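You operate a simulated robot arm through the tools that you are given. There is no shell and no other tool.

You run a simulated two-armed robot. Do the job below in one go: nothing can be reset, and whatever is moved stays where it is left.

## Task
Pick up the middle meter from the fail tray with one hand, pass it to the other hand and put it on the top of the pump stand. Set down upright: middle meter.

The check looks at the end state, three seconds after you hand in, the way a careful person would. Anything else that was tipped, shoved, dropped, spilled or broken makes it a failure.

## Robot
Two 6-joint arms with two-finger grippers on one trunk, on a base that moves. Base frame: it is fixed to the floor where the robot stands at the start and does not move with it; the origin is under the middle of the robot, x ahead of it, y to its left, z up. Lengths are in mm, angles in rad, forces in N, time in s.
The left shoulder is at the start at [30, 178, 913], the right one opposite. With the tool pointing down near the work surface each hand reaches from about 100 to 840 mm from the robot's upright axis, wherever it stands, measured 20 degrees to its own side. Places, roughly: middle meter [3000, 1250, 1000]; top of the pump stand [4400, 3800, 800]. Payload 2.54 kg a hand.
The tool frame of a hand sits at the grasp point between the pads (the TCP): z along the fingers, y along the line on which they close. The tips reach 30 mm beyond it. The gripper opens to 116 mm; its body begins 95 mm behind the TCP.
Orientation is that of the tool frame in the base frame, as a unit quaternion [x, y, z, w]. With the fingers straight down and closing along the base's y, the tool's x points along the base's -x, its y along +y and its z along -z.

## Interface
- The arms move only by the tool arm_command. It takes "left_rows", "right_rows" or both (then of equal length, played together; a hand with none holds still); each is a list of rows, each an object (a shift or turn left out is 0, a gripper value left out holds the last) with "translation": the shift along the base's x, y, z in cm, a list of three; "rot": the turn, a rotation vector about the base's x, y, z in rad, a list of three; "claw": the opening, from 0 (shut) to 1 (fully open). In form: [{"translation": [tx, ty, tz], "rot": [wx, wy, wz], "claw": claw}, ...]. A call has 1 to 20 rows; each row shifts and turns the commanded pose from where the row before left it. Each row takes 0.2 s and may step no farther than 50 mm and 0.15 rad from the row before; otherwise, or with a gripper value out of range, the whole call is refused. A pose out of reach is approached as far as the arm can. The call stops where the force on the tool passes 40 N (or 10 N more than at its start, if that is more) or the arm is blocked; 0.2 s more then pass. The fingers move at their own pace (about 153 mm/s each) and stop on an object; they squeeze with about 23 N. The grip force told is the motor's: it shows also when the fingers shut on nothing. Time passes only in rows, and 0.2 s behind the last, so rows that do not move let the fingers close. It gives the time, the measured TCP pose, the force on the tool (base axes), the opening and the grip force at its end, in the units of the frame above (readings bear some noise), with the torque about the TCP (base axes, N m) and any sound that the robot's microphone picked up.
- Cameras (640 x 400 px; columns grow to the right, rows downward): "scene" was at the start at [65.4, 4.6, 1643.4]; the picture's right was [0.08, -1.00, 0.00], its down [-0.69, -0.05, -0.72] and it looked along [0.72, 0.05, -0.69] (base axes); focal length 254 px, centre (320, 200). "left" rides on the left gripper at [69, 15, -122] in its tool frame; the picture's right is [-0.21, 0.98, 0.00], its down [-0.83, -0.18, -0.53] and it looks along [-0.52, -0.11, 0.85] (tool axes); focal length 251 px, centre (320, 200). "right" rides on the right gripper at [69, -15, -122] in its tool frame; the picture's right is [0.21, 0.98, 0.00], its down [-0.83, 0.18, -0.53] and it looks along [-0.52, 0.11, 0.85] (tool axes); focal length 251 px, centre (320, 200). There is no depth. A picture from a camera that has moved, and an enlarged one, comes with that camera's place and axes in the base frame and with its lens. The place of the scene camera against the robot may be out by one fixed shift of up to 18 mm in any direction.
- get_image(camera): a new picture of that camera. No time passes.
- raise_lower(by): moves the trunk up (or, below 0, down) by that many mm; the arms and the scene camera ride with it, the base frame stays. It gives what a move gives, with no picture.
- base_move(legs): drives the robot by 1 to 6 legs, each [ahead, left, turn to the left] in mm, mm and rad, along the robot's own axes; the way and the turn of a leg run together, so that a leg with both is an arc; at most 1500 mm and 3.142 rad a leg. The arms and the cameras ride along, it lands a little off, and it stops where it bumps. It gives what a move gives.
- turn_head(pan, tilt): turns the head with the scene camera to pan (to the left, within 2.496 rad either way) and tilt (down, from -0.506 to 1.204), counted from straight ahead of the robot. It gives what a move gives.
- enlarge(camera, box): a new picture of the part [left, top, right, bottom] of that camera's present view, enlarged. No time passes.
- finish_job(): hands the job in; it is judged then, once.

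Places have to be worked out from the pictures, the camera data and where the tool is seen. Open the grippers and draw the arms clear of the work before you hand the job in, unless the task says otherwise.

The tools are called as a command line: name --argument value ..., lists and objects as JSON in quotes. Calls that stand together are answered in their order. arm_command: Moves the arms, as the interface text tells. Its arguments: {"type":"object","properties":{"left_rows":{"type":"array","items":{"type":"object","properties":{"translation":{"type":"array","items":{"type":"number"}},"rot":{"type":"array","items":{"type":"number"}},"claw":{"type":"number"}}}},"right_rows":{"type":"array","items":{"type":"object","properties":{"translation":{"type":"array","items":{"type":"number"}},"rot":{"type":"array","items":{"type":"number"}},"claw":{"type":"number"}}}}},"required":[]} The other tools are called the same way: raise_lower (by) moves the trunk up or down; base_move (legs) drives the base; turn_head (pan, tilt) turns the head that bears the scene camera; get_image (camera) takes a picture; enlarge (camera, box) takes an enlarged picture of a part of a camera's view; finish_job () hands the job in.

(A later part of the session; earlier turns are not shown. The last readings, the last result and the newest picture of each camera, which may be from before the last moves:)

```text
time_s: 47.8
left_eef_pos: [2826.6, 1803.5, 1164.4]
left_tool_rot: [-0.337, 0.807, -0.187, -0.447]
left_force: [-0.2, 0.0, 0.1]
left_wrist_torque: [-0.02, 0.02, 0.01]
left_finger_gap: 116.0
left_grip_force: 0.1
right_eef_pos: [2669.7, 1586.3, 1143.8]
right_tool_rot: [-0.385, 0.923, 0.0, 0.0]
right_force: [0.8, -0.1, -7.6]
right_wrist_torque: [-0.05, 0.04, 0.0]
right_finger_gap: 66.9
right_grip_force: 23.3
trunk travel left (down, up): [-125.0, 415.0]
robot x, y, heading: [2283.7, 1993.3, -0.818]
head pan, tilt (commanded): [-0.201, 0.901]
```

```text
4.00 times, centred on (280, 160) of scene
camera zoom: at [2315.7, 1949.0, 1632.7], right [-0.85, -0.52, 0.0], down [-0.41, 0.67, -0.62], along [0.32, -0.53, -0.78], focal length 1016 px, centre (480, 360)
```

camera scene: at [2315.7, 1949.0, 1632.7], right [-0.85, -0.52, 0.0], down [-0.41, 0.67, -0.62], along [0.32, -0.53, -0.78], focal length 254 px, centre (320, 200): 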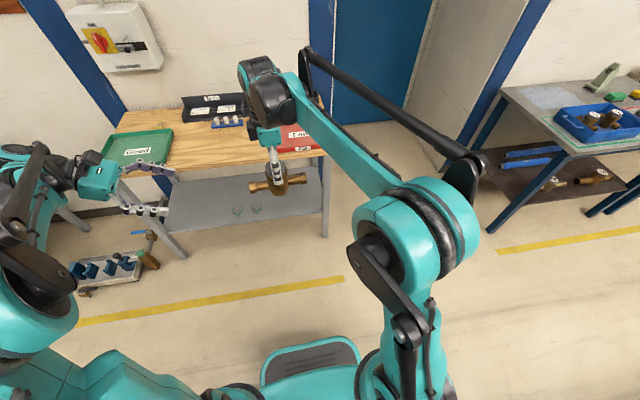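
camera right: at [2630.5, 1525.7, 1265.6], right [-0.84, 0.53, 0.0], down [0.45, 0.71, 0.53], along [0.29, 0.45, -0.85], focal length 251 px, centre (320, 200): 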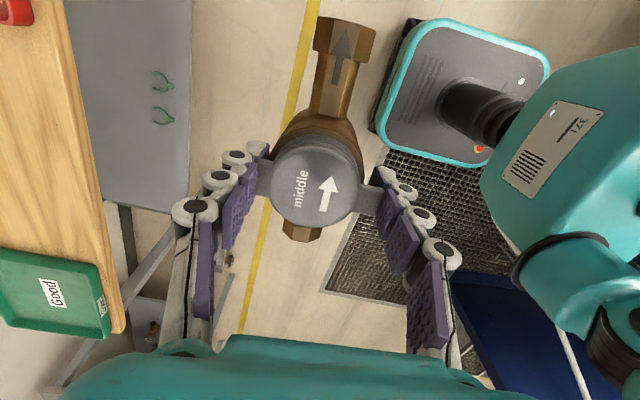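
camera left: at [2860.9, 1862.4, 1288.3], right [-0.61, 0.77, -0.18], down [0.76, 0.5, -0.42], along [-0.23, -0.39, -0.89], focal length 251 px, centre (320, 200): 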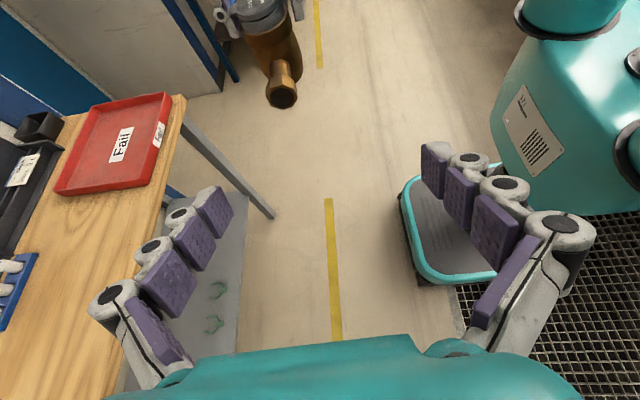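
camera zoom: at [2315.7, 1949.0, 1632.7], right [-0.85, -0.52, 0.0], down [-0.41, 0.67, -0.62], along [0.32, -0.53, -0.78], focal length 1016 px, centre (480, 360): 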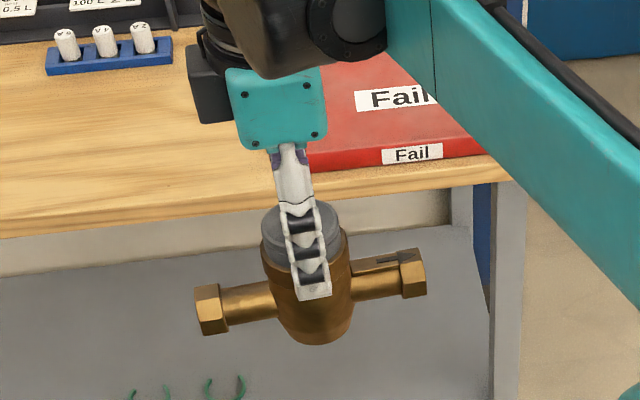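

From the left wrist view the meter's stub axis is at about z 1077, its bottom near 1044, and the right fingertips end at 1114, leaving the lower body free. I'll move the left hand to a stand-off point 150 mm back along its approach axis.

arm_command --left_rows '[{"translation": [-1.57, -3.05, -0.1], "claw": 1.0}, {"translation": [-1.57, -3.05, -0.1]}, {"translation": [-1.57, -3.05, -0.1]}, {"translation": [-1.57, -3.05, -0.1]}, {"translation": [0, 0, 0]}, {"translation": [0, 0, 0]}]'

get_image --camera "left"

get_image --camera "scene"

```text
time_s: 49.2
left_eef_pos: [2762.0, 1679.8, 1161.9]
left_tool_rot: [-0.337, 0.807, -0.187, -0.448]
left_force: [-0.7, 0.2, -0.6]
left_wrist_torque: [-0.01, 0.02, -0.01]
left_finger_gap: 116.0
left_grip_force: 0.1
right_eef_pos: [2668.3, 1584.0, 1143.3]
right_tool_rot: [-0.385, 0.923, 0.0, 0.0]
right_force: [-0.4, 0.2, -7.2]
right_wrist_torque: [0.01, -0.03, -0.01]
right_finger_gap: 66.7
right_grip_force: 22.7
trunk travel left (down, up): [-125.0, 415.0]
robot x, y, heading: [2284.3, 1993.2, -0.82]
head pan, tilt (commanded): [-0.201, 0.901]
```

```text
taken
camera left: at [2797.0, 1739.7, 1285.0], right [-0.61, 0.77, -0.18], down [0.76, 0.5, -0.42], along [-0.23, -0.39, -0.89], focal length 251 px, centre (320, 200)
```

left: 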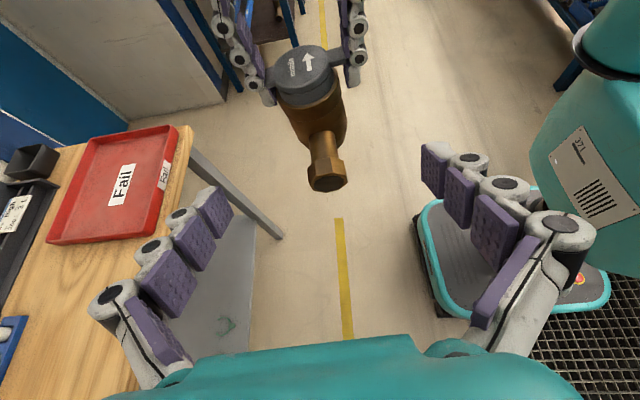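

```text
taken
camera scene: at [2315.0, 1948.4, 1632.7], right [-0.85, -0.52, 0.0], down [-0.41, 0.67, -0.62], along [0.32, -0.53, -0.78], focal length 254 px, centre (320, 200)
```

scene: 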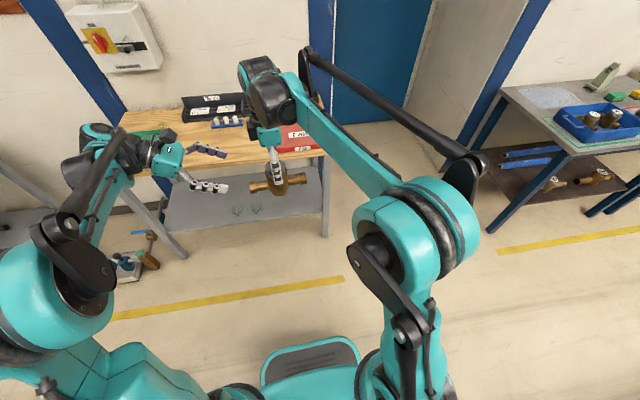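

enlarge --camera "left" --box '[230, 20, 410, 200]'

```text
2.22 times, centred on (320, 110) of left
camera zoom: at [2797.0, 1739.7, 1285.0], right [-0.61, 0.77, -0.18], down [0.76, 0.5, -0.42], along [-0.23, -0.39, -0.89], focal length 559 px, centre (320, 400)
```

zoom: 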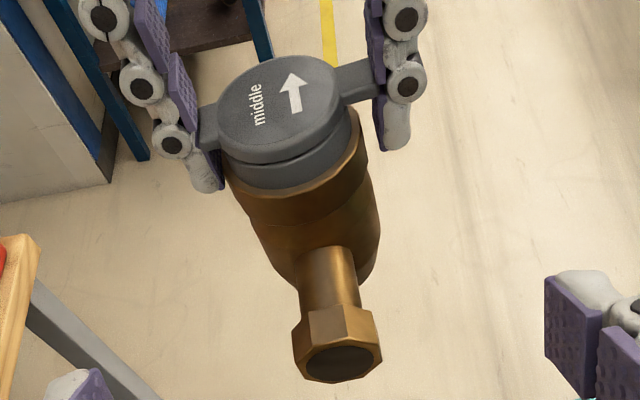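

The meter hangs upright; lid top ~1140, stub axis ~1079, and it is centred on the left hand's approach axis within 2 mm. I'll advance the left hand two-thirds of the way with its fingers open around the stub, then check.

arm_command --left_rows '[{"translation": [-1.47, -1.5, -1.34]}, {"translation": [-1.47, -1.5, -1.34]}, {"translation": [-1.47, -1.5, -1.34]}, {"translation": [-1.47, -1.5, -1.34]}, {"translation": [0, 0, 0]}]'

get_image --camera "left"

enlarge --camera "scene" --box '[160, 90, 340, 210]'

get_image --camera "right"

```text
time_s: 50.4
left_eef_pos: [2704.2, 1622.1, 1106.3]
left_tool_rot: [-0.336, 0.808, -0.186, -0.448]
left_force: [-0.1, 0.2, -0.4]
left_wrist_torque: [0.04, 0.02, -0.02]
left_finger_gap: 116.0
left_grip_force: 0.1
right_eef_pos: [2668.8, 1584.5, 1142.0]
right_tool_rot: [-0.385, 0.923, 0.0, 0.0]
right_force: [-0.3, 0.4, -6.3]
right_wrist_torque: [0.0, 0.01, 0.01]
right_finger_gap: 66.7
right_grip_force: 22.6
trunk travel left (down, up): [-125.0, 415.0]
robot x, y, heading: [2280.1, 1994.7, -0.82]
head pan, tilt (commanded): [-0.201, 0.901]
```

```text
taken
camera left: at [2738.4, 1680.4, 1230.5], right [-0.61, 0.77, -0.18], down [0.76, 0.5, -0.42], along [-0.23, -0.39, -0.89], focal length 251 px, centre (320, 200)
```

left: 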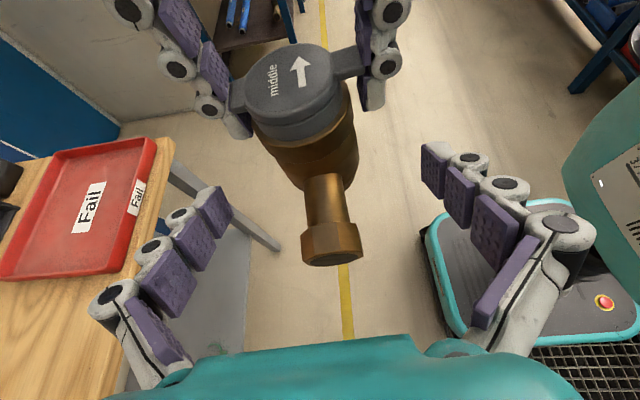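

```text
3.33 times, centred on (250, 150) of scene
camera zoom: at [2315.3, 1949.1, 1632.7], right [-0.85, -0.52, 0.0], down [-0.41, 0.67, -0.62], along [0.32, -0.53, -0.78], focal length 846 px, centre (553, 367)
```

zoom: 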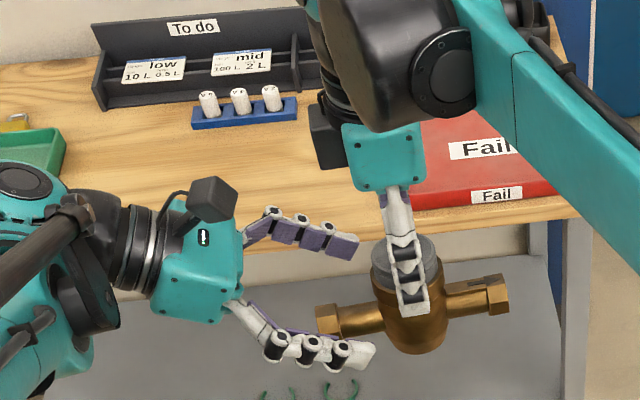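

```text
taken
camera right: at [2630.1, 1525.7, 1265.8], right [-0.84, 0.53, 0.0], down [0.45, 0.71, 0.53], along [0.29, 0.45, -0.85], focal length 251 px, centre (320, 200)
```

right: 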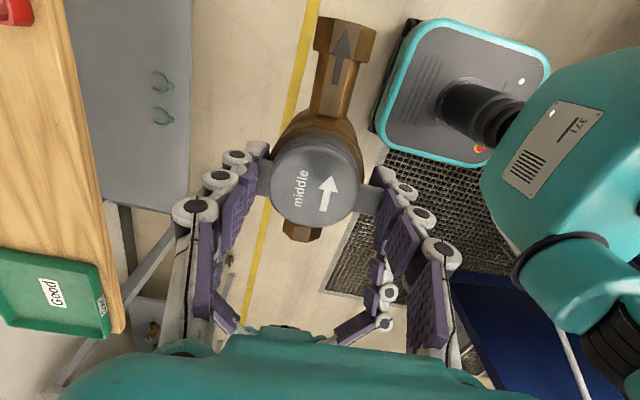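

The fingers straddle the near stub cleanly and nothing touches. I'll advance the last 51 mm.

arm_command --left_rows '[{"translation": [-1.02, -1.08, -0.83]}, {"translation": [-1.02, -1.08, -0.83]}, {"translation": [-1.02, -1.08, -0.84]}, {"translation": [0, 0, 0]}]'

get_image --camera "left"

enlarge --camera "scene" --box '[180, 90, 340, 210]'

get_image --camera "right"

```text
time_s: 51.4
left_eef_pos: [2673.7, 1588.0, 1082.9]
left_tool_rot: [-0.337, 0.807, -0.187, -0.447]
left_force: [-0.4, -0.5, -0.2]
left_wrist_torque: [0.01, 0.0, -0.03]
left_finger_gap: 116.0
left_grip_force: 0.0
right_eef_pos: [2670.1, 1584.9, 1141.8]
right_tool_rot: [-0.385, 0.923, 0.0, 0.001]
right_force: [0.0, 0.3, -8.1]
right_wrist_torque: [-0.02, 0.03, 0.0]
right_finger_gap: 66.7
right_grip_force: 23.2
trunk travel left (down, up): [-125.0, 415.0]
robot x, y, heading: [2285.4, 1990.3, -0.828]
head pan, tilt (commanded): [-0.201, 0.901]
```

```text
taken
camera left: at [2707.9, 1647.8, 1205.7], right [-0.61, 0.77, -0.18], down [0.76, 0.5, -0.42], along [-0.23, -0.39, -0.89], focal length 251 px, centre (320, 200)
```

left: 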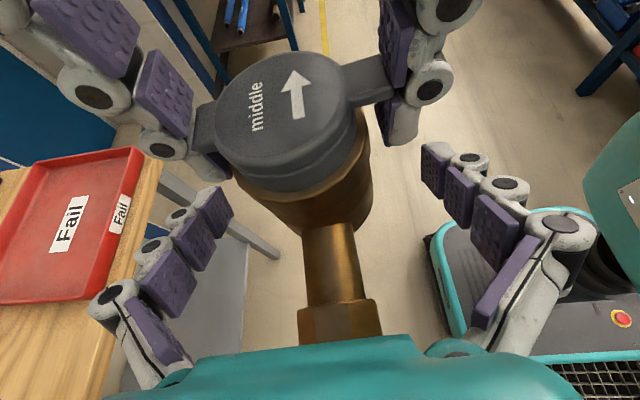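

```text
3.33 times, centred on (260, 150) of scene
camera zoom: at [2315.3, 1949.0, 1632.7], right [-0.85, -0.52, 0.0], down [-0.41, 0.67, -0.62], along [0.32, -0.53, -0.78], focal length 846 px, centre (520, 367)
```

zoom: 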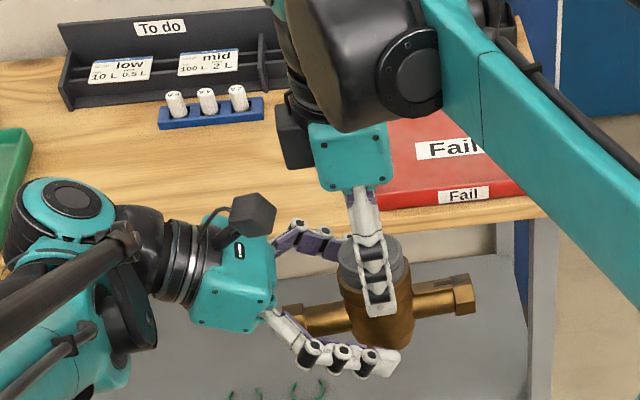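

```text
taken
camera right: at [2630.1, 1525.7, 1265.8], right [-0.84, 0.53, 0.0], down [0.45, 0.71, 0.53], along [0.29, 0.45, -0.85], focal length 251 px, centre (320, 200)
```

right: 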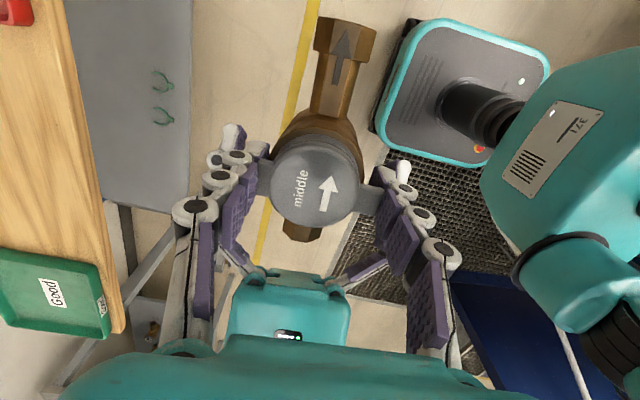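

Both hands are placed without contact (forces unchanged), left fingers around the lower body, below the right fingertips. I'll close the left gripper now.

arm_command --left_rows '[{"claw": 0.75}, {"claw": 0.6}, {"claw": 0.3}, {"claw": 0.0}, {"claw": 0.0}, {"claw": 0.0}]'

get_image --camera "left"

enlarge --camera "scene" --box '[180, 90, 340, 210]'

get_image --camera "right"

```text
time_s: 52.8
left_eef_pos: [2673.8, 1588.3, 1081.3]
left_tool_rot: [-0.337, 0.807, -0.187, -0.447]
left_force: [6.0, -2.5, 0.0]
left_wrist_torque: [0.37, 0.45, -0.02]
left_finger_gap: 60.3
left_grip_force: 22.7
right_eef_pos: [2667.7, 1584.5, 1142.6]
right_tool_rot: [-0.385, 0.923, 0.001, -0.001]
right_force: [-6.3, 3.1, -6.1]
right_wrist_torque: [-0.17, 0.02, -0.01]
right_finger_gap: 66.8
right_grip_force: 23.4
trunk travel left (down, up): [-125.0, 415.0]
robot x, y, heading: [2279.0, 1992.0, -0.823]
head pan, tilt (commanded): [-0.201, 0.901]
```

```text
taken
camera left: at [2708.1, 1647.6, 1205.7], right [-0.61, 0.77, -0.18], down [0.76, 0.51, -0.42], along [-0.23, -0.39, -0.89], focal length 251 px, centre (320, 200)
```

left: 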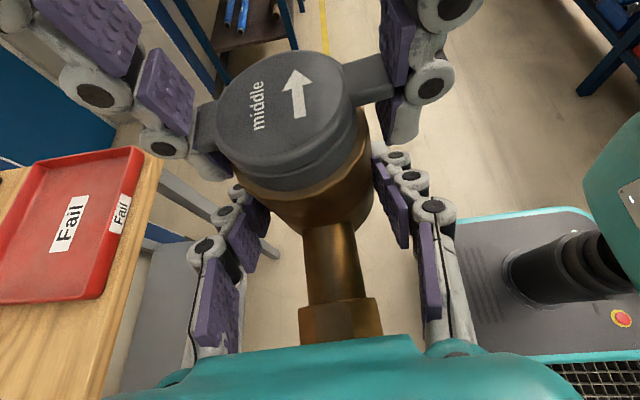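

```text
3.33 times, centred on (260, 150) of scene
camera zoom: at [2315.2, 1948.7, 1632.7], right [-0.85, -0.52, 0.0], down [-0.41, 0.67, -0.62], along [0.32, -0.53, -0.78], focal length 846 px, centre (520, 367)
```

zoom: 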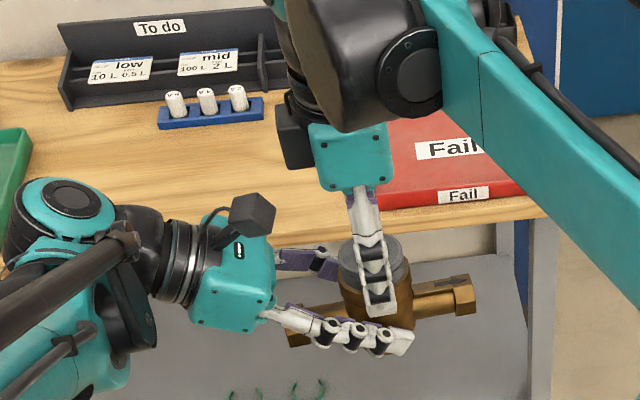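

```text
taken
camera right: at [2629.8, 1525.4, 1265.8], right [-0.84, 0.54, 0.0], down [0.45, 0.71, 0.53], along [0.28, 0.45, -0.85], focal length 251 px, centre (320, 200)
```

right: 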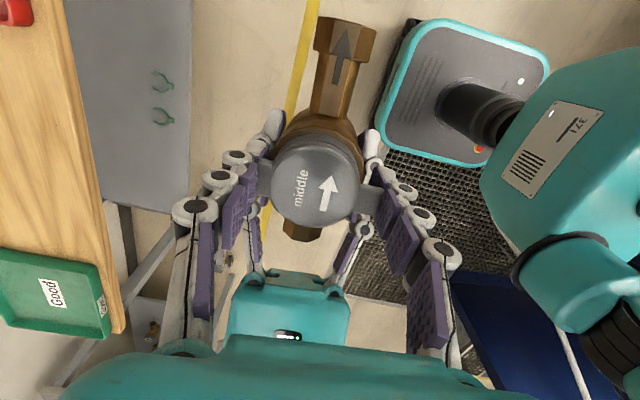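

The left hand grips the body firmly (60 mm gap, 22.7 N). Now I'll open the right hand and see whether the meter stays put in the left.

arm_command --right_rows '[{"claw": 0.65}, {"claw": 0.8}, {"claw": 1.0}, {"claw": 1.0}, {"claw": 1.0}]'

get_image --camera "right"

get_image --camera "left"

```text
time_s: 54.0
left_eef_pos: [2673.2, 1589.6, 1082.6]
left_tool_rot: [-0.336, 0.808, -0.186, -0.447]
left_force: [-0.1, -1.0, -0.6]
left_wrist_torque: [0.01, -0.02, 0.04]
left_finger_gap: 59.7
left_grip_force: 22.5
right_eef_pos: [2668.9, 1585.3, 1142.1]
right_tool_rot: [-0.386, 0.923, 0.0, 0.0]
right_force: [0.3, 0.0, -0.3]
right_wrist_torque: [-0.03, 0.03, 0.02]
right_finger_gap: 115.6
right_grip_force: 0.0
trunk travel left (down, up): [-125.0, 415.0]
robot x, y, heading: [2283.5, 1994.4, -0.824]
head pan, tilt (commanded): [-0.201, 0.901]
```

```text
taken
camera right: at [2630.0, 1525.4, 1265.7], right [-0.84, 0.53, 0.0], down [0.45, 0.71, 0.53], along [0.29, 0.45, -0.85], focal length 251 px, centre (320, 200)
```

right: 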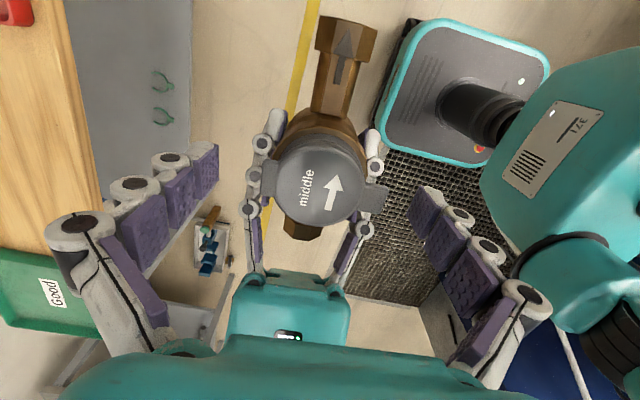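

```text
taken
camera left: at [2707.9, 1647.7, 1205.8], right [-0.61, 0.77, -0.18], down [0.76, 0.5, -0.42], along [-0.23, -0.39, -0.89], focal length 251 px, centre (320, 200)
```

left: 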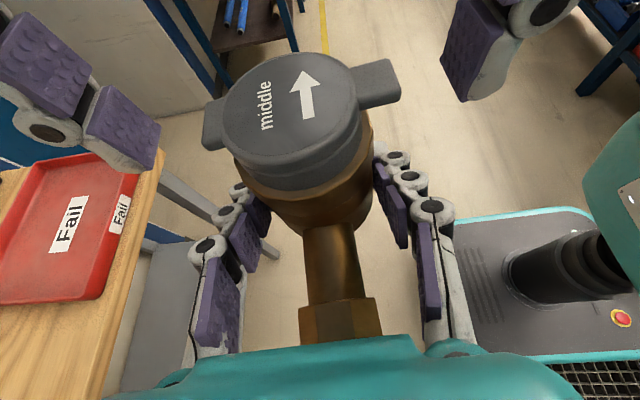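

The right hand is open and the meter seems held by the left, but the left force reading doesn't yet show its weight; I'll wait a moment and re-read.

arm_command --left_rows '[{"claw": 0.0}, {"claw": 0.0}]'

get_image --camera "left"

enlarge --camera "scene" --box '[180, 90, 340, 210]'

```text
time_s: 54.6
left_eef_pos: [2672.2, 1587.6, 1080.3]
left_tool_rot: [-0.337, 0.807, -0.187, -0.448]
left_force: [-0.4, -0.9, -0.1]
left_wrist_torque: [0.06, -0.02, -0.01]
left_finger_gap: 59.3
left_grip_force: 23.2
right_eef_pos: [2669.5, 1584.4, 1143.1]
right_tool_rot: [-0.386, 0.923, 0.0, 0.0]
right_force: [-0.1, -0.2, -1.1]
right_wrist_torque: [0.04, 0.0, 0.03]
right_finger_gap: 115.9
right_grip_force: 0.0
trunk travel left (down, up): [-125.0, 415.0]
robot x, y, heading: [2284.0, 1994.9, -0.824]
head pan, tilt (commanded): [-0.201, 0.901]
```

```text
taken
camera left: at [2707.9, 1647.7, 1205.7], right [-0.61, 0.77, -0.18], down [0.76, 0.5, -0.42], along [-0.23, -0.39, -0.89], focal length 251 px, centre (320, 200)
```

left: 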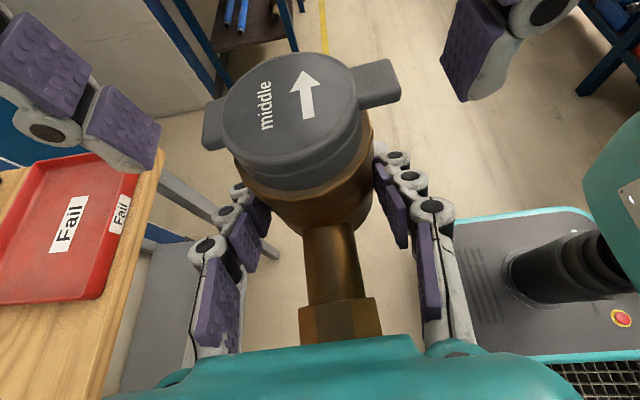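

```text
3.33 times, centred on (260, 150) of scene
camera zoom: at [2315.2, 1948.7, 1632.7], right [-0.85, -0.52, 0.0], down [-0.41, 0.67, -0.62], along [0.32, -0.53, -0.78], focal length 846 px, centre (520, 367)
```

zoom: 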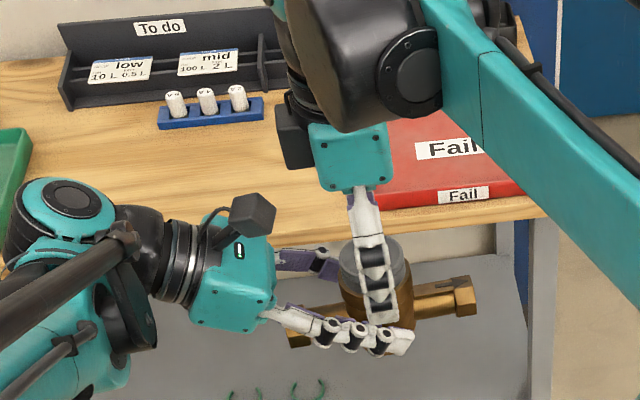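

The meter is steady in the left hand (identical pictures). I'll withdraw the right hand straight up.

arm_command --right_rows '[{"translation": [0, 0, 1.5]}, {"translation": [0, 0, 2.0]}, {"translation": [0, 0, 2.5]}, {"translation": [0, 0, 2.5]}, {"translation": [0, 0, 2.5]}, {"translation": [0, 0, 0]}]'

get_image --camera "left"

get_image --camera "right"

```text
time_s: 56.0
left_eef_pos: [2673.2, 1588.1, 1083.1]
left_tool_rot: [-0.336, 0.807, -0.187, -0.447]
left_force: [-0.6, -0.9, 0.3]
left_wrist_torque: [0.05, -0.03, 0.0]
left_finger_gap: 59.3
left_grip_force: 23.7
right_eef_pos: [2668.9, 1582.6, 1254.0]
right_tool_rot: [-0.385, 0.923, 0.0, 0.0]
right_force: [1.0, -0.5, -0.4]
right_wrist_torque: [0.0, -0.01, -0.02]
right_finger_gap: 116.2
right_grip_force: 0.1
trunk travel left (down, up): [-125.0, 415.0]
robot x, y, heading: [2282.6, 1992.3, -0.822]
head pan, tilt (commanded): [-0.201, 0.901]
```

```text
taken
camera left: at [2707.9, 1647.6, 1205.7], right [-0.61, 0.77, -0.18], down [0.76, 0.5, -0.42], along [-0.23, -0.39, -0.89], focal length 251 px, centre (320, 200)
```

left: 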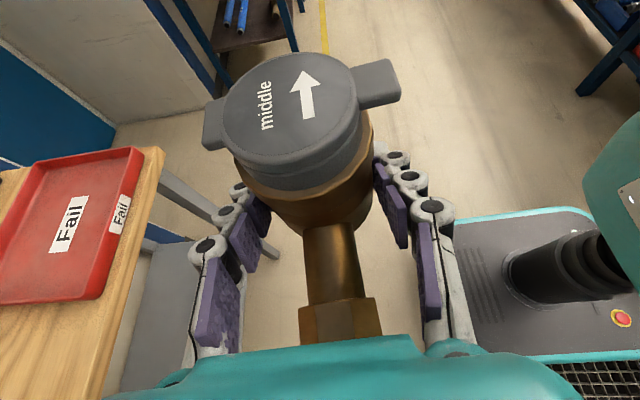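

```text
taken
camera right: at [2630.0, 1523.9, 1375.8], right [-0.84, 0.54, 0.0], down [0.45, 0.71, 0.53], along [0.29, 0.45, -0.85], focal length 251 px, centre (320, 200)
```

right: 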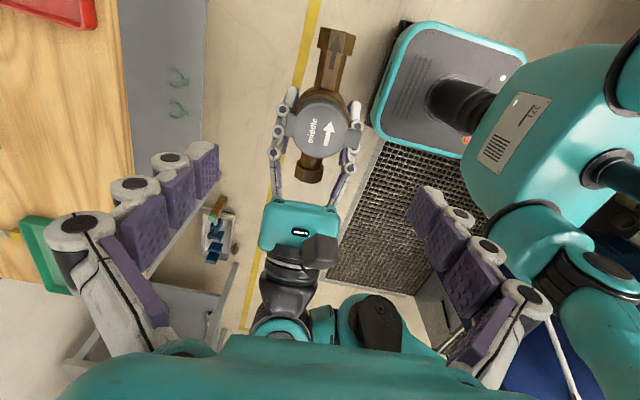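

The hand-over worked: the meter is upright and steady in the left hand. I'll move the right hand away to its own side, then shift and turn left to face the pump stand.

arm_command --right_rows '[{"translation": [-3, -3, 0]}, {"translation": [-3, -3, 0]}, {"translation": [-3, -3, 0]}, {"translation": [-3, -3, 0]}, {"translation": [-3, -3, 0]}, {"translation": [-3, -3, 0]}, {"translation": [-2, 1, 0]}, {"translation": [-2, 2, 0]}, {"translation": [-2, 2, 0]}, {"translation": [0, 0, 0]}]'

base_move --legs '[[80, 0, 0], [0, 0, 0.775], [0, 0, 0.775]]'

turn_head --pan 0.0 --tilt 0.4

get_image --camera "scene"

get_image --camera "left"

```text
time_s: 58.2
left_eef_pos: [2674.1, 1588.4, 1082.4]
left_tool_rot: [-0.336, 0.807, -0.186, -0.448]
left_force: [0.4, 0.2, 0.2]
left_wrist_torque: [0.03, -0.01, -0.03]
left_finger_gap: 59.3
left_grip_force: 22.8
right_eef_pos: [2429.2, 1453.1, 1253.0]
right_tool_rot: [-0.385, 0.923, 0.0, -0.001]
right_force: [0.0, 0.8, -0.3]
right_wrist_torque: [0.02, 0.01, 0.01]
right_finger_gap: 116.0
right_grip_force: 0.0
trunk travel left (down, up): [-125.0, 415.0]
robot x, y, heading: [2275.9, 1997.2, -0.817]
head pan, tilt (commanded): [-0.201, 0.901]
```

```text
time_s: 63.3
left_eef_pos: [2750.7, 2316.2, 1082.4]
left_tool_rot: [0.804, -0.343, 0.446, 0.19]
left_force: [0.4, 0.3, -7.8]
left_wrist_torque: [0.03, 0.03, 0.0]
left_finger_gap: 59.3
left_grip_force: 22.9
right_eef_pos: [2881.1, 2067.7, 1252.2]
right_tool_rot: [0.92, -0.392, 0.0, 0.0]
right_force: [0.3, 0.8, -0.2]
right_wrist_torque: [0.01, -0.05, -0.01]
right_finger_gap: 115.9
right_grip_force: 0.0
trunk travel left (down, up): [-125.0, 415.0]
robot x, y, heading: [2338.1, 1937.5, 0.722]
head pan, tilt (commanded): [-0.201, 0.901]
```

```text
time_s: 64.2
left_eef_pos: [2751.5, 2316.6, 1082.6]
left_tool_rot: [0.804, -0.345, 0.446, 0.192]
left_force: [-0.4, -0.4, -6.9]
left_wrist_torque: [0.03, 0.03, -0.03]
left_finger_gap: 59.1
left_grip_force: 23.1
right_eef_pos: [2881.2, 2068.4, 1254.0]
right_tool_rot: [0.92, -0.391, 0.0, 0.0]
right_force: [0.1, 0.0, -1.2]
right_wrist_torque: [0.0, -0.01, -0.04]
right_finger_gap: 116.0
right_grip_force: 0.0
trunk travel left (down, up): [-125.0, 415.0]
robot x, y, heading: [2333.6, 1933.4, 0.724]
head pan, tilt (commanded): [0.0, 0.4]
```

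```text
taken
camera scene: at [2397.7, 1975.4, 1675.6], right [0.66, -0.75, 0.0], down [-0.29, -0.26, -0.92], along [0.69, 0.61, -0.39], focal length 254 px, centre (320, 200)
```

scene: 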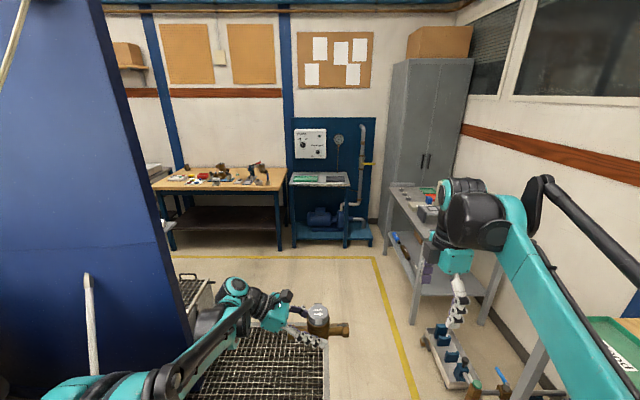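

```text
taken
camera left: at [2692.1, 2354.0, 1205.7], right [-0.78, -0.59, -0.18], down [-0.49, 0.77, -0.42], along [0.39, -0.24, -0.89], focal length 251 px, centre (320, 200)
```

left: 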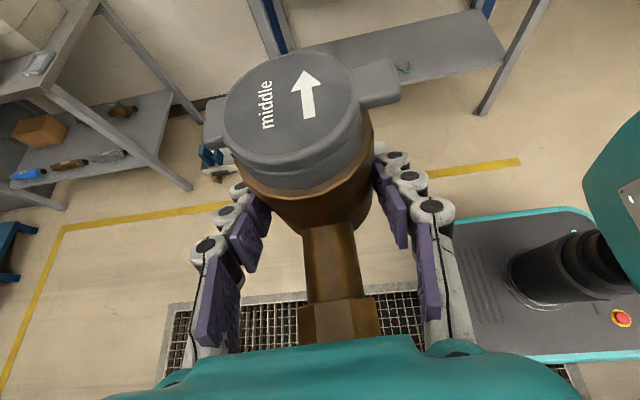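

The weight (about 7 N) now shows on the left hand and the meter is steady. I'll enlarge the view of the pump stand and its surroundings.

enlarge --camera "scene" --box '[270, 105, 400, 255]'

enlarge --camera "scene" --box '[280, 165, 360, 195]'

enlarge --camera "scene" --box '[150, 150, 310, 260]'

```text
2.67 times, centred on (335, 180) of scene
camera zoom: at [2397.7, 1975.4, 1675.6], right [0.66, -0.75, 0.0], down [-0.29, -0.26, -0.92], along [0.69, 0.61, -0.39], focal length 677 px, centre (280, 253)
```

zoom: 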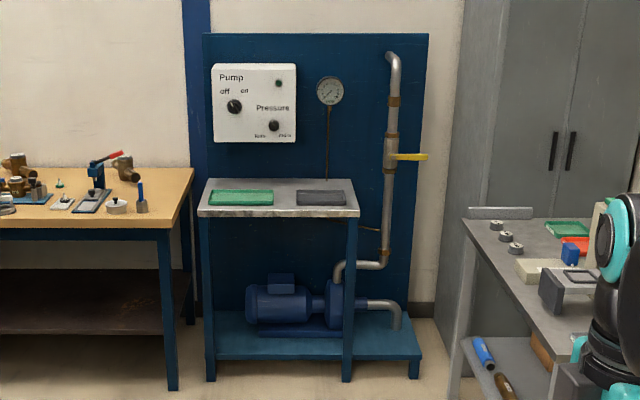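

```text
8.00 times, centred on (320, 180) of scene
camera zoom: at [2397.7, 1975.4, 1675.6], right [0.66, -0.75, 0.0], down [-0.29, -0.26, -0.92], along [0.69, 0.61, -0.39], focal length 2031 px, centre (320, 360)
```

zoom: 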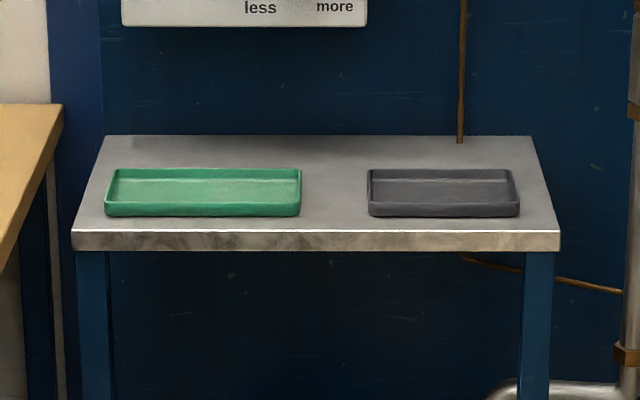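

```text
3.64 times, centred on (230, 205) of scene
camera zoom: at [2397.7, 1975.4, 1675.6], right [0.66, -0.75, 0.0], down [-0.29, -0.26, -0.92], along [0.69, 0.61, -0.39], focal length 923 px, centre (647, 182)
```

zoom: 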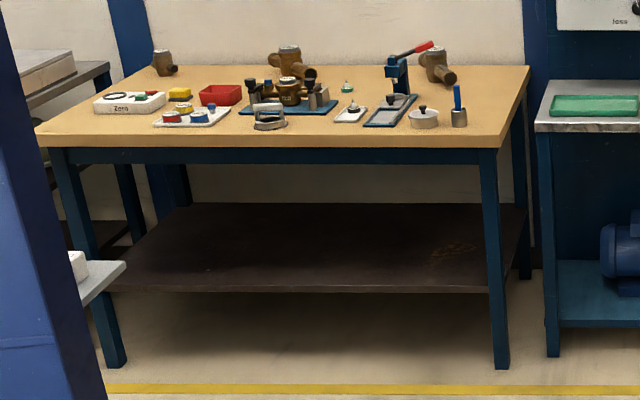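

enlarge --camera "scene" --box '[230, 270, 370, 370]'

enlarge --camera "left" --box '[190, 30, 430, 230]'

```text
4.00 times, centred on (300, 320) of scene
camera zoom: at [2397.7, 1975.4, 1675.6], right [0.66, -0.75, 0.0], down [-0.29, -0.26, -0.92], along [0.69, 0.61, -0.39], focal length 1016 px, centre (400, -280)
```

zoom: 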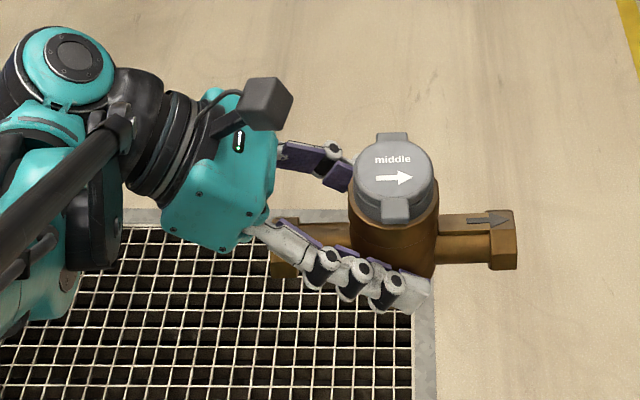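

```text
2.00 times, centred on (310, 130) of left
camera zoom: at [2692.1, 2354.0, 1205.7], right [-0.78, -0.59, -0.18], down [-0.49, 0.77, -0.42], along [0.39, -0.24, -0.89], focal length 503 px, centre (340, 340)
```

zoom: 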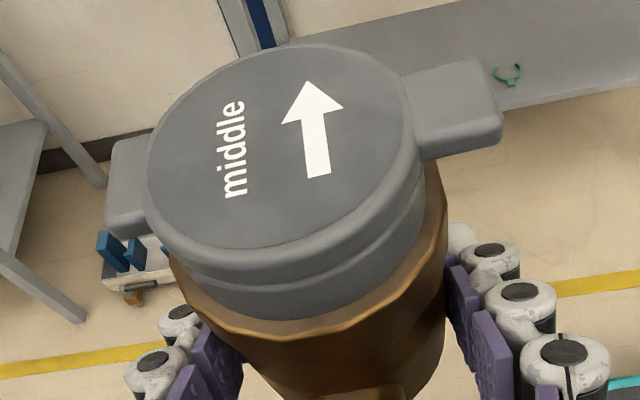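

get_image --camera "right"

```text
taken
camera right: at [2937.9, 2029.8, 1376.5], right [-0.56, -0.83, 0.0], down [-0.7, 0.47, 0.53], along [-0.44, 0.3, -0.85], focal length 251 px, centre (320, 200)
```

right: 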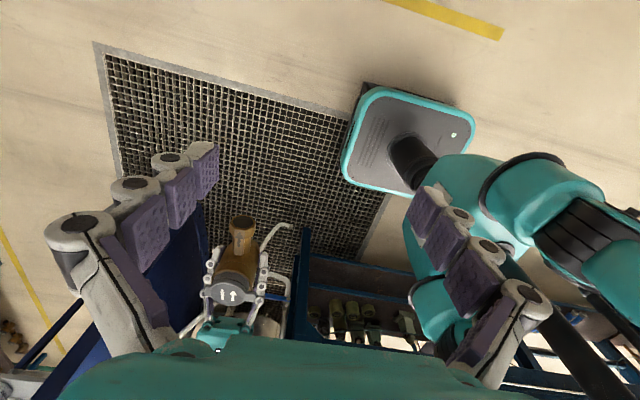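

enlarge --camera "right" --box '[180, 200, 310, 340]'

```text
2.86 times, centred on (245, 270) of right
camera zoom: at [2937.9, 2029.8, 1376.5], right [-0.56, -0.83, 0.0], down [-0.7, 0.47, 0.53], along [-0.44, 0.3, -0.85], focal length 718 px, centre (534, 0)
```

zoom: 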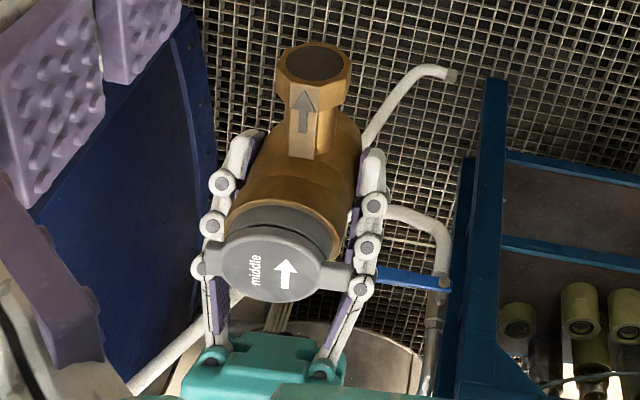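

The end-on view from the right wrist camera matches an upright meter within a degree or two. The way to the pump stand (about 2.5 m ahead, nearly centred) is clear, so I'll drive ahead 1.65 m and re-measure.

base_move --legs '[[850, 0, 0], [800, 0, 0]]'

turn_head --pan 0.0 --tilt 0.65

get_image --camera "scene"

get_image --camera "left"

get_image --camera "right"

```text
time_s: 72.7
left_eef_pos: [3991.4, 3409.6, 1081.8]
left_tool_rot: [0.804, -0.344, 0.446, 0.191]
left_force: [0.1, -0.6, -5.9]
left_wrist_torque: [0.06, 0.03, -0.02]
left_finger_gap: 58.8
left_grip_force: 23.2
right_eef_pos: [4119.9, 3160.1, 1253.9]
right_tool_rot: [0.919, -0.393, 0.0, 0.0]
right_force: [0.3, 0.3, -0.8]
right_wrist_torque: [-0.01, 0.0, 0.04]
right_finger_gap: 116.2
right_grip_force: 0.0
trunk travel left (down, up): [-125.0, 415.0]
robot x, y, heading: [3574.7, 3032.7, 0.721]
head pan, tilt (commanded): [0.0, 0.4]
```

```text
time_s: 73.4
left_eef_pos: [3989.9, 3409.2, 1082.7]
left_tool_rot: [0.804, -0.345, 0.445, 0.191]
left_force: [0.1, -0.8, -6.2]
left_wrist_torque: [0.02, 0.02, 0.0]
left_finger_gap: 58.8
left_grip_force: 22.8
right_eef_pos: [4117.7, 3160.4, 1253.3]
right_tool_rot: [0.919, -0.393, -0.001, 0.001]
right_force: [0.4, 0.0, 0.2]
right_wrist_torque: [0.02, -0.01, -0.01]
right_finger_gap: 115.8
right_grip_force: 0.1
trunk travel left (down, up): [-125.0, 415.0]
robot x, y, heading: [3572.0, 3032.9, 0.714]
head pan, tilt (commanded): [0.0, 0.649]
```

```text
taken
camera scene: at [3631.2, 3065.7, 1653.3], right [0.66, -0.75, 0.0], down [-0.45, -0.4, -0.8], along [0.6, 0.53, -0.6], focal length 254 px, centre (320, 200)
```

scene: 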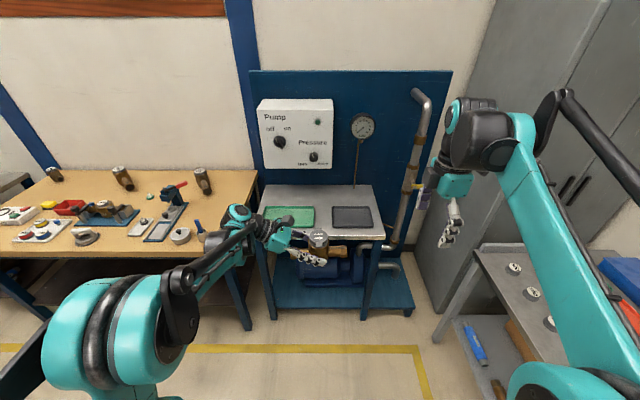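

```text
taken
camera left: at [3931.3, 3447.1, 1205.7], right [-0.79, -0.59, -0.18], down [-0.48, 0.77, -0.42], along [0.39, -0.24, -0.89], focal length 251 px, centre (320, 200)
```

left: 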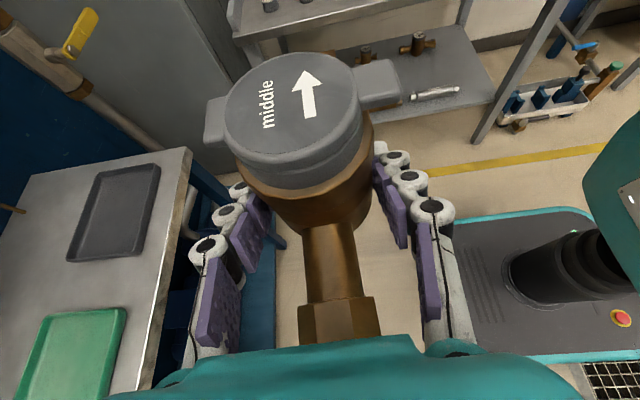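

```text
taken
camera right: at [4176.0, 3122.0, 1376.6], right [-0.56, -0.83, 0.0], down [-0.7, 0.47, 0.53], along [-0.44, 0.3, -0.85], focal length 251 px, centre (320, 200)
```

right: 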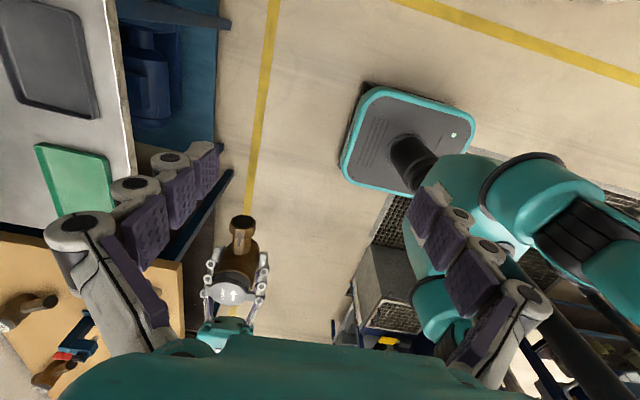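

Both wrist cameras see the pump stand, so I can triangulate it precisely. I'll enlarge both views.

enlarge --camera "left" --box '[0, 120, 240, 400]'

enlarge --camera "right" --box '[0, 0, 240, 240]'

enlarge --camera "scene" --box '[230, 150, 450, 290]'

```text
1.43 times, centred on (120, 260) of left
camera zoom: at [3931.3, 3447.1, 1205.7], right [-0.79, -0.59, -0.18], down [-0.48, 0.77, -0.42], along [0.39, -0.24, -0.89], focal length 359 px, centre (606, 114)
```

zoom: 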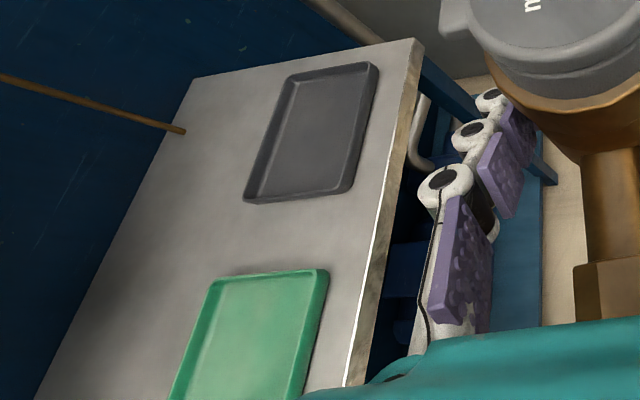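

```text
1.67 times, centred on (120, 120) of right
camera zoom: at [4176.0, 3122.0, 1376.6], right [-0.56, -0.83, 0.0], down [-0.7, 0.47, 0.53], along [-0.44, 0.3, -0.85], focal length 419 px, centre (653, 333)
```

zoom: 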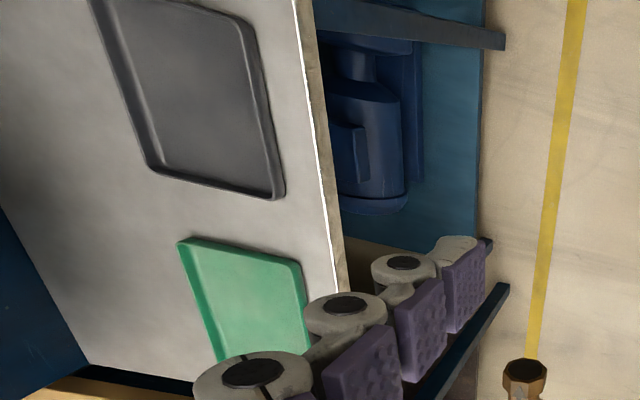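

```text
2.86 times, centred on (340, 220) of scene
camera zoom: at [3631.2, 3065.7, 1653.3], right [0.66, -0.75, 0.0], down [-0.45, -0.4, -0.8], along [0.6, 0.53, -0.6], focal length 726 px, centre (263, 143)
```

zoom: 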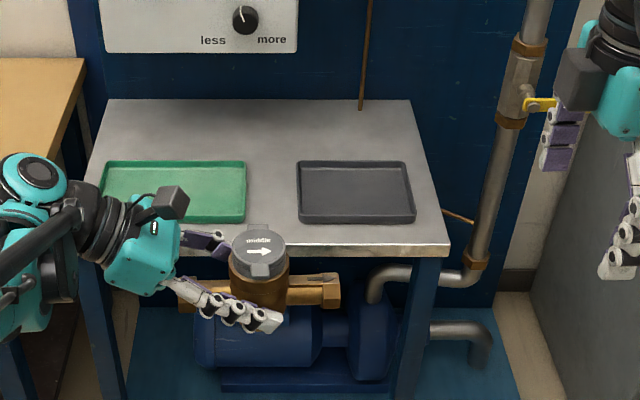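

Triangulation puts the stand top at roughly z 785–790, its front edge ~910 mm ahead, trays taking the first ~200 mm of its depth and free metal behind them. Before driving in, I'll check the left elbow's clearance to the neighbouring bench by looking left.

turn_head --pan 0.7 --tilt 0.8

get_image --camera "scene"

```text
time_s: 74.5
left_eef_pos: [3989.8, 3409.1, 1082.8]
left_tool_rot: [0.804, -0.344, 0.446, 0.19]
left_force: [0.5, 1.4, -6.7]
left_wrist_torque: [-0.01, 0.04, 0.0]
left_finger_gap: 59.0
left_grip_force: 23.2
right_eef_pos: [4117.8, 3161.0, 1254.1]
right_tool_rot: [0.919, -0.393, 0.0, 0.0]
right_force: [-0.3, -0.1, 0.6]
right_wrist_torque: [0.01, -0.03, -0.03]
right_finger_gap: 116.3
right_grip_force: 0.0
trunk travel left (down, up): [-125.0, 415.0]
robot x, y, heading: [3575.9, 3030.5, 0.72]
head pan, tilt (commanded): [0.7, 0.799]
```

```text
taken
camera scene: at [3578.2, 3088.1, 1640.6], right [0.99, -0.15, 0.0], down [-0.11, -0.71, -0.7], along [0.1, 0.69, -0.72], focal length 254 px, centre (320, 200)
```

scene: 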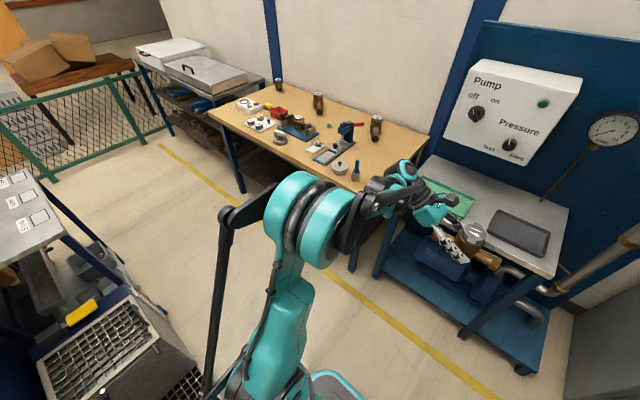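

The left arm is elbow-up (elbow around z 1100+), well above the neighbouring bench's items. I'll pull the right hand back a bit, then drive in 560 mm, stopping about 350 mm short of the stand's front edge.

arm_command --right_rows '[{"translation": [-2.25, -1.98, 0]}, {"translation": [-2.25, -1.98, 0]}, {"translation": [-2.25, -1.98, 0]}, {"translation": [-2.25, -1.98, 0]}, {"translation": [0, 0, 0]}]'

base_move --legs '[[300, 0, 0], [250, 0, 0]]'

turn_head --pan 0.15 --tilt 0.85

get_image --camera "scene"

get_image --camera "left"

get_image --camera "right"

```text
time_s: 75.7
left_eef_pos: [3990.6, 3408.5, 1080.9]
left_tool_rot: [0.804, -0.344, 0.445, 0.19]
left_force: [0.5, -0.1, -6.8]
left_wrist_torque: [0.04, 0.01, 0.01]
left_finger_gap: 59.1
left_grip_force: 22.6
right_eef_pos: [4029.3, 3081.7, 1252.4]
right_tool_rot: [0.919, -0.394, 0.0, 0.001]
right_force: [0.0, 0.2, -0.2]
right_wrist_torque: [-0.02, 0.0, -0.01]
right_finger_gap: 116.1
right_grip_force: 0.0
trunk travel left (down, up): [-125.0, 415.0]
robot x, y, heading: [3577.5, 3029.8, 0.724]
head pan, tilt (commanded): [0.7, 0.799]
```

```text
time_s: 79.2
left_eef_pos: [4393.0, 3760.3, 1080.7]
left_tool_rot: [0.803, -0.348, 0.441, 0.196]
left_force: [0.3, 0.1, -7.0]
left_wrist_torque: [0.05, 0.06, 0.0]
left_finger_gap: 58.7
left_grip_force: 22.5
right_eef_pos: [4434.6, 3436.7, 1252.7]
right_tool_rot: [0.919, -0.395, 0.0, -0.001]
right_force: [0.5, -0.2, -0.1]
right_wrist_torque: [0.03, -0.02, 0.03]
right_finger_gap: 116.2
right_grip_force: 0.0
trunk travel left (down, up): [-125.0, 415.0]
robot x, y, heading: [3983.3, 3387.9, 0.721]
head pan, tilt (commanded): [0.7, 0.799]
stopped in leg 2: the force on the tool passed its limit at 58 N (the readings are from after the stop); the commanded pose is now the measured one
```

```text
time_s: 80.1
left_eef_pos: [4393.0, 3760.7, 1081.8]
left_tool_rot: [0.803, -0.348, 0.442, 0.196]
left_force: [-0.5, 0.4, -6.1]
left_wrist_torque: [0.06, 0.01, 0.0]
left_finger_gap: 58.9
left_grip_force: 23.5
right_eef_pos: [4434.6, 3436.7, 1254.6]
right_tool_rot: [0.919, -0.395, 0.0, 0.0]
right_force: [-0.2, -0.4, 1.0]
right_wrist_torque: [0.01, 0.02, 0.01]
right_finger_gap: 116.2
right_grip_force: 0.1
trunk travel left (down, up): [-125.0, 415.0]
robot x, y, heading: [3978.6, 3382.6, 0.717]
head pan, tilt (commanded): [0.15, 0.85]
```

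```text
taken
camera scene: at [4022.5, 3424.1, 1636.6], right [0.76, -0.64, 0.0], down [-0.48, -0.57, -0.66], along [0.43, 0.5, -0.75], focal length 254 px, centre (320, 200)
```

scene: 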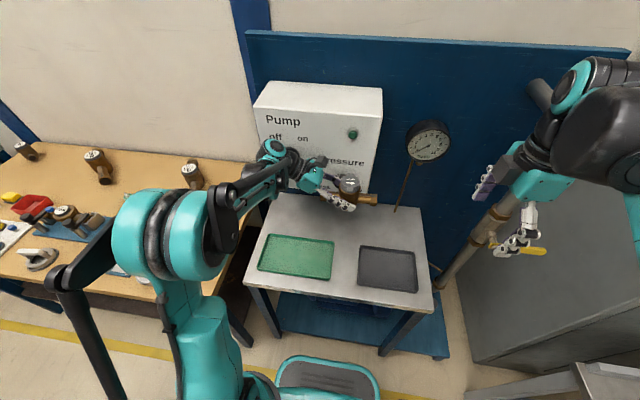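

```text
taken
camera left: at [4336.0, 3800.3, 1205.3], right [-0.79, -0.58, -0.17], down [-0.48, 0.77, -0.42], along [0.38, -0.25, -0.89], focal length 251 px, centre (320, 200)
```

left: 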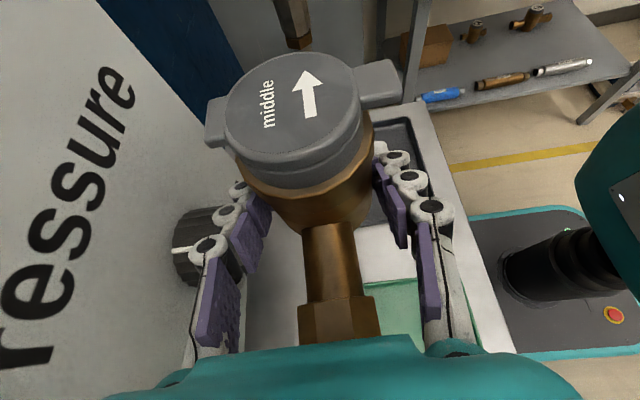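

```text
taken
camera right: at [4491.9, 3398.0, 1376.3], right [-0.56, -0.83, 0.0], down [-0.7, 0.47, 0.53], along [-0.44, 0.3, -0.85], focal length 251 px, centre (320, 200)
```

right: 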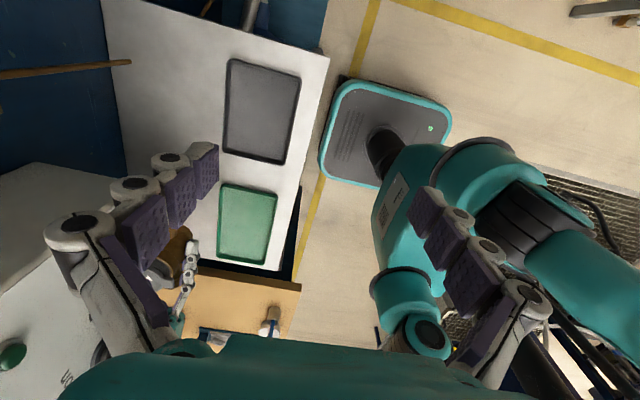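

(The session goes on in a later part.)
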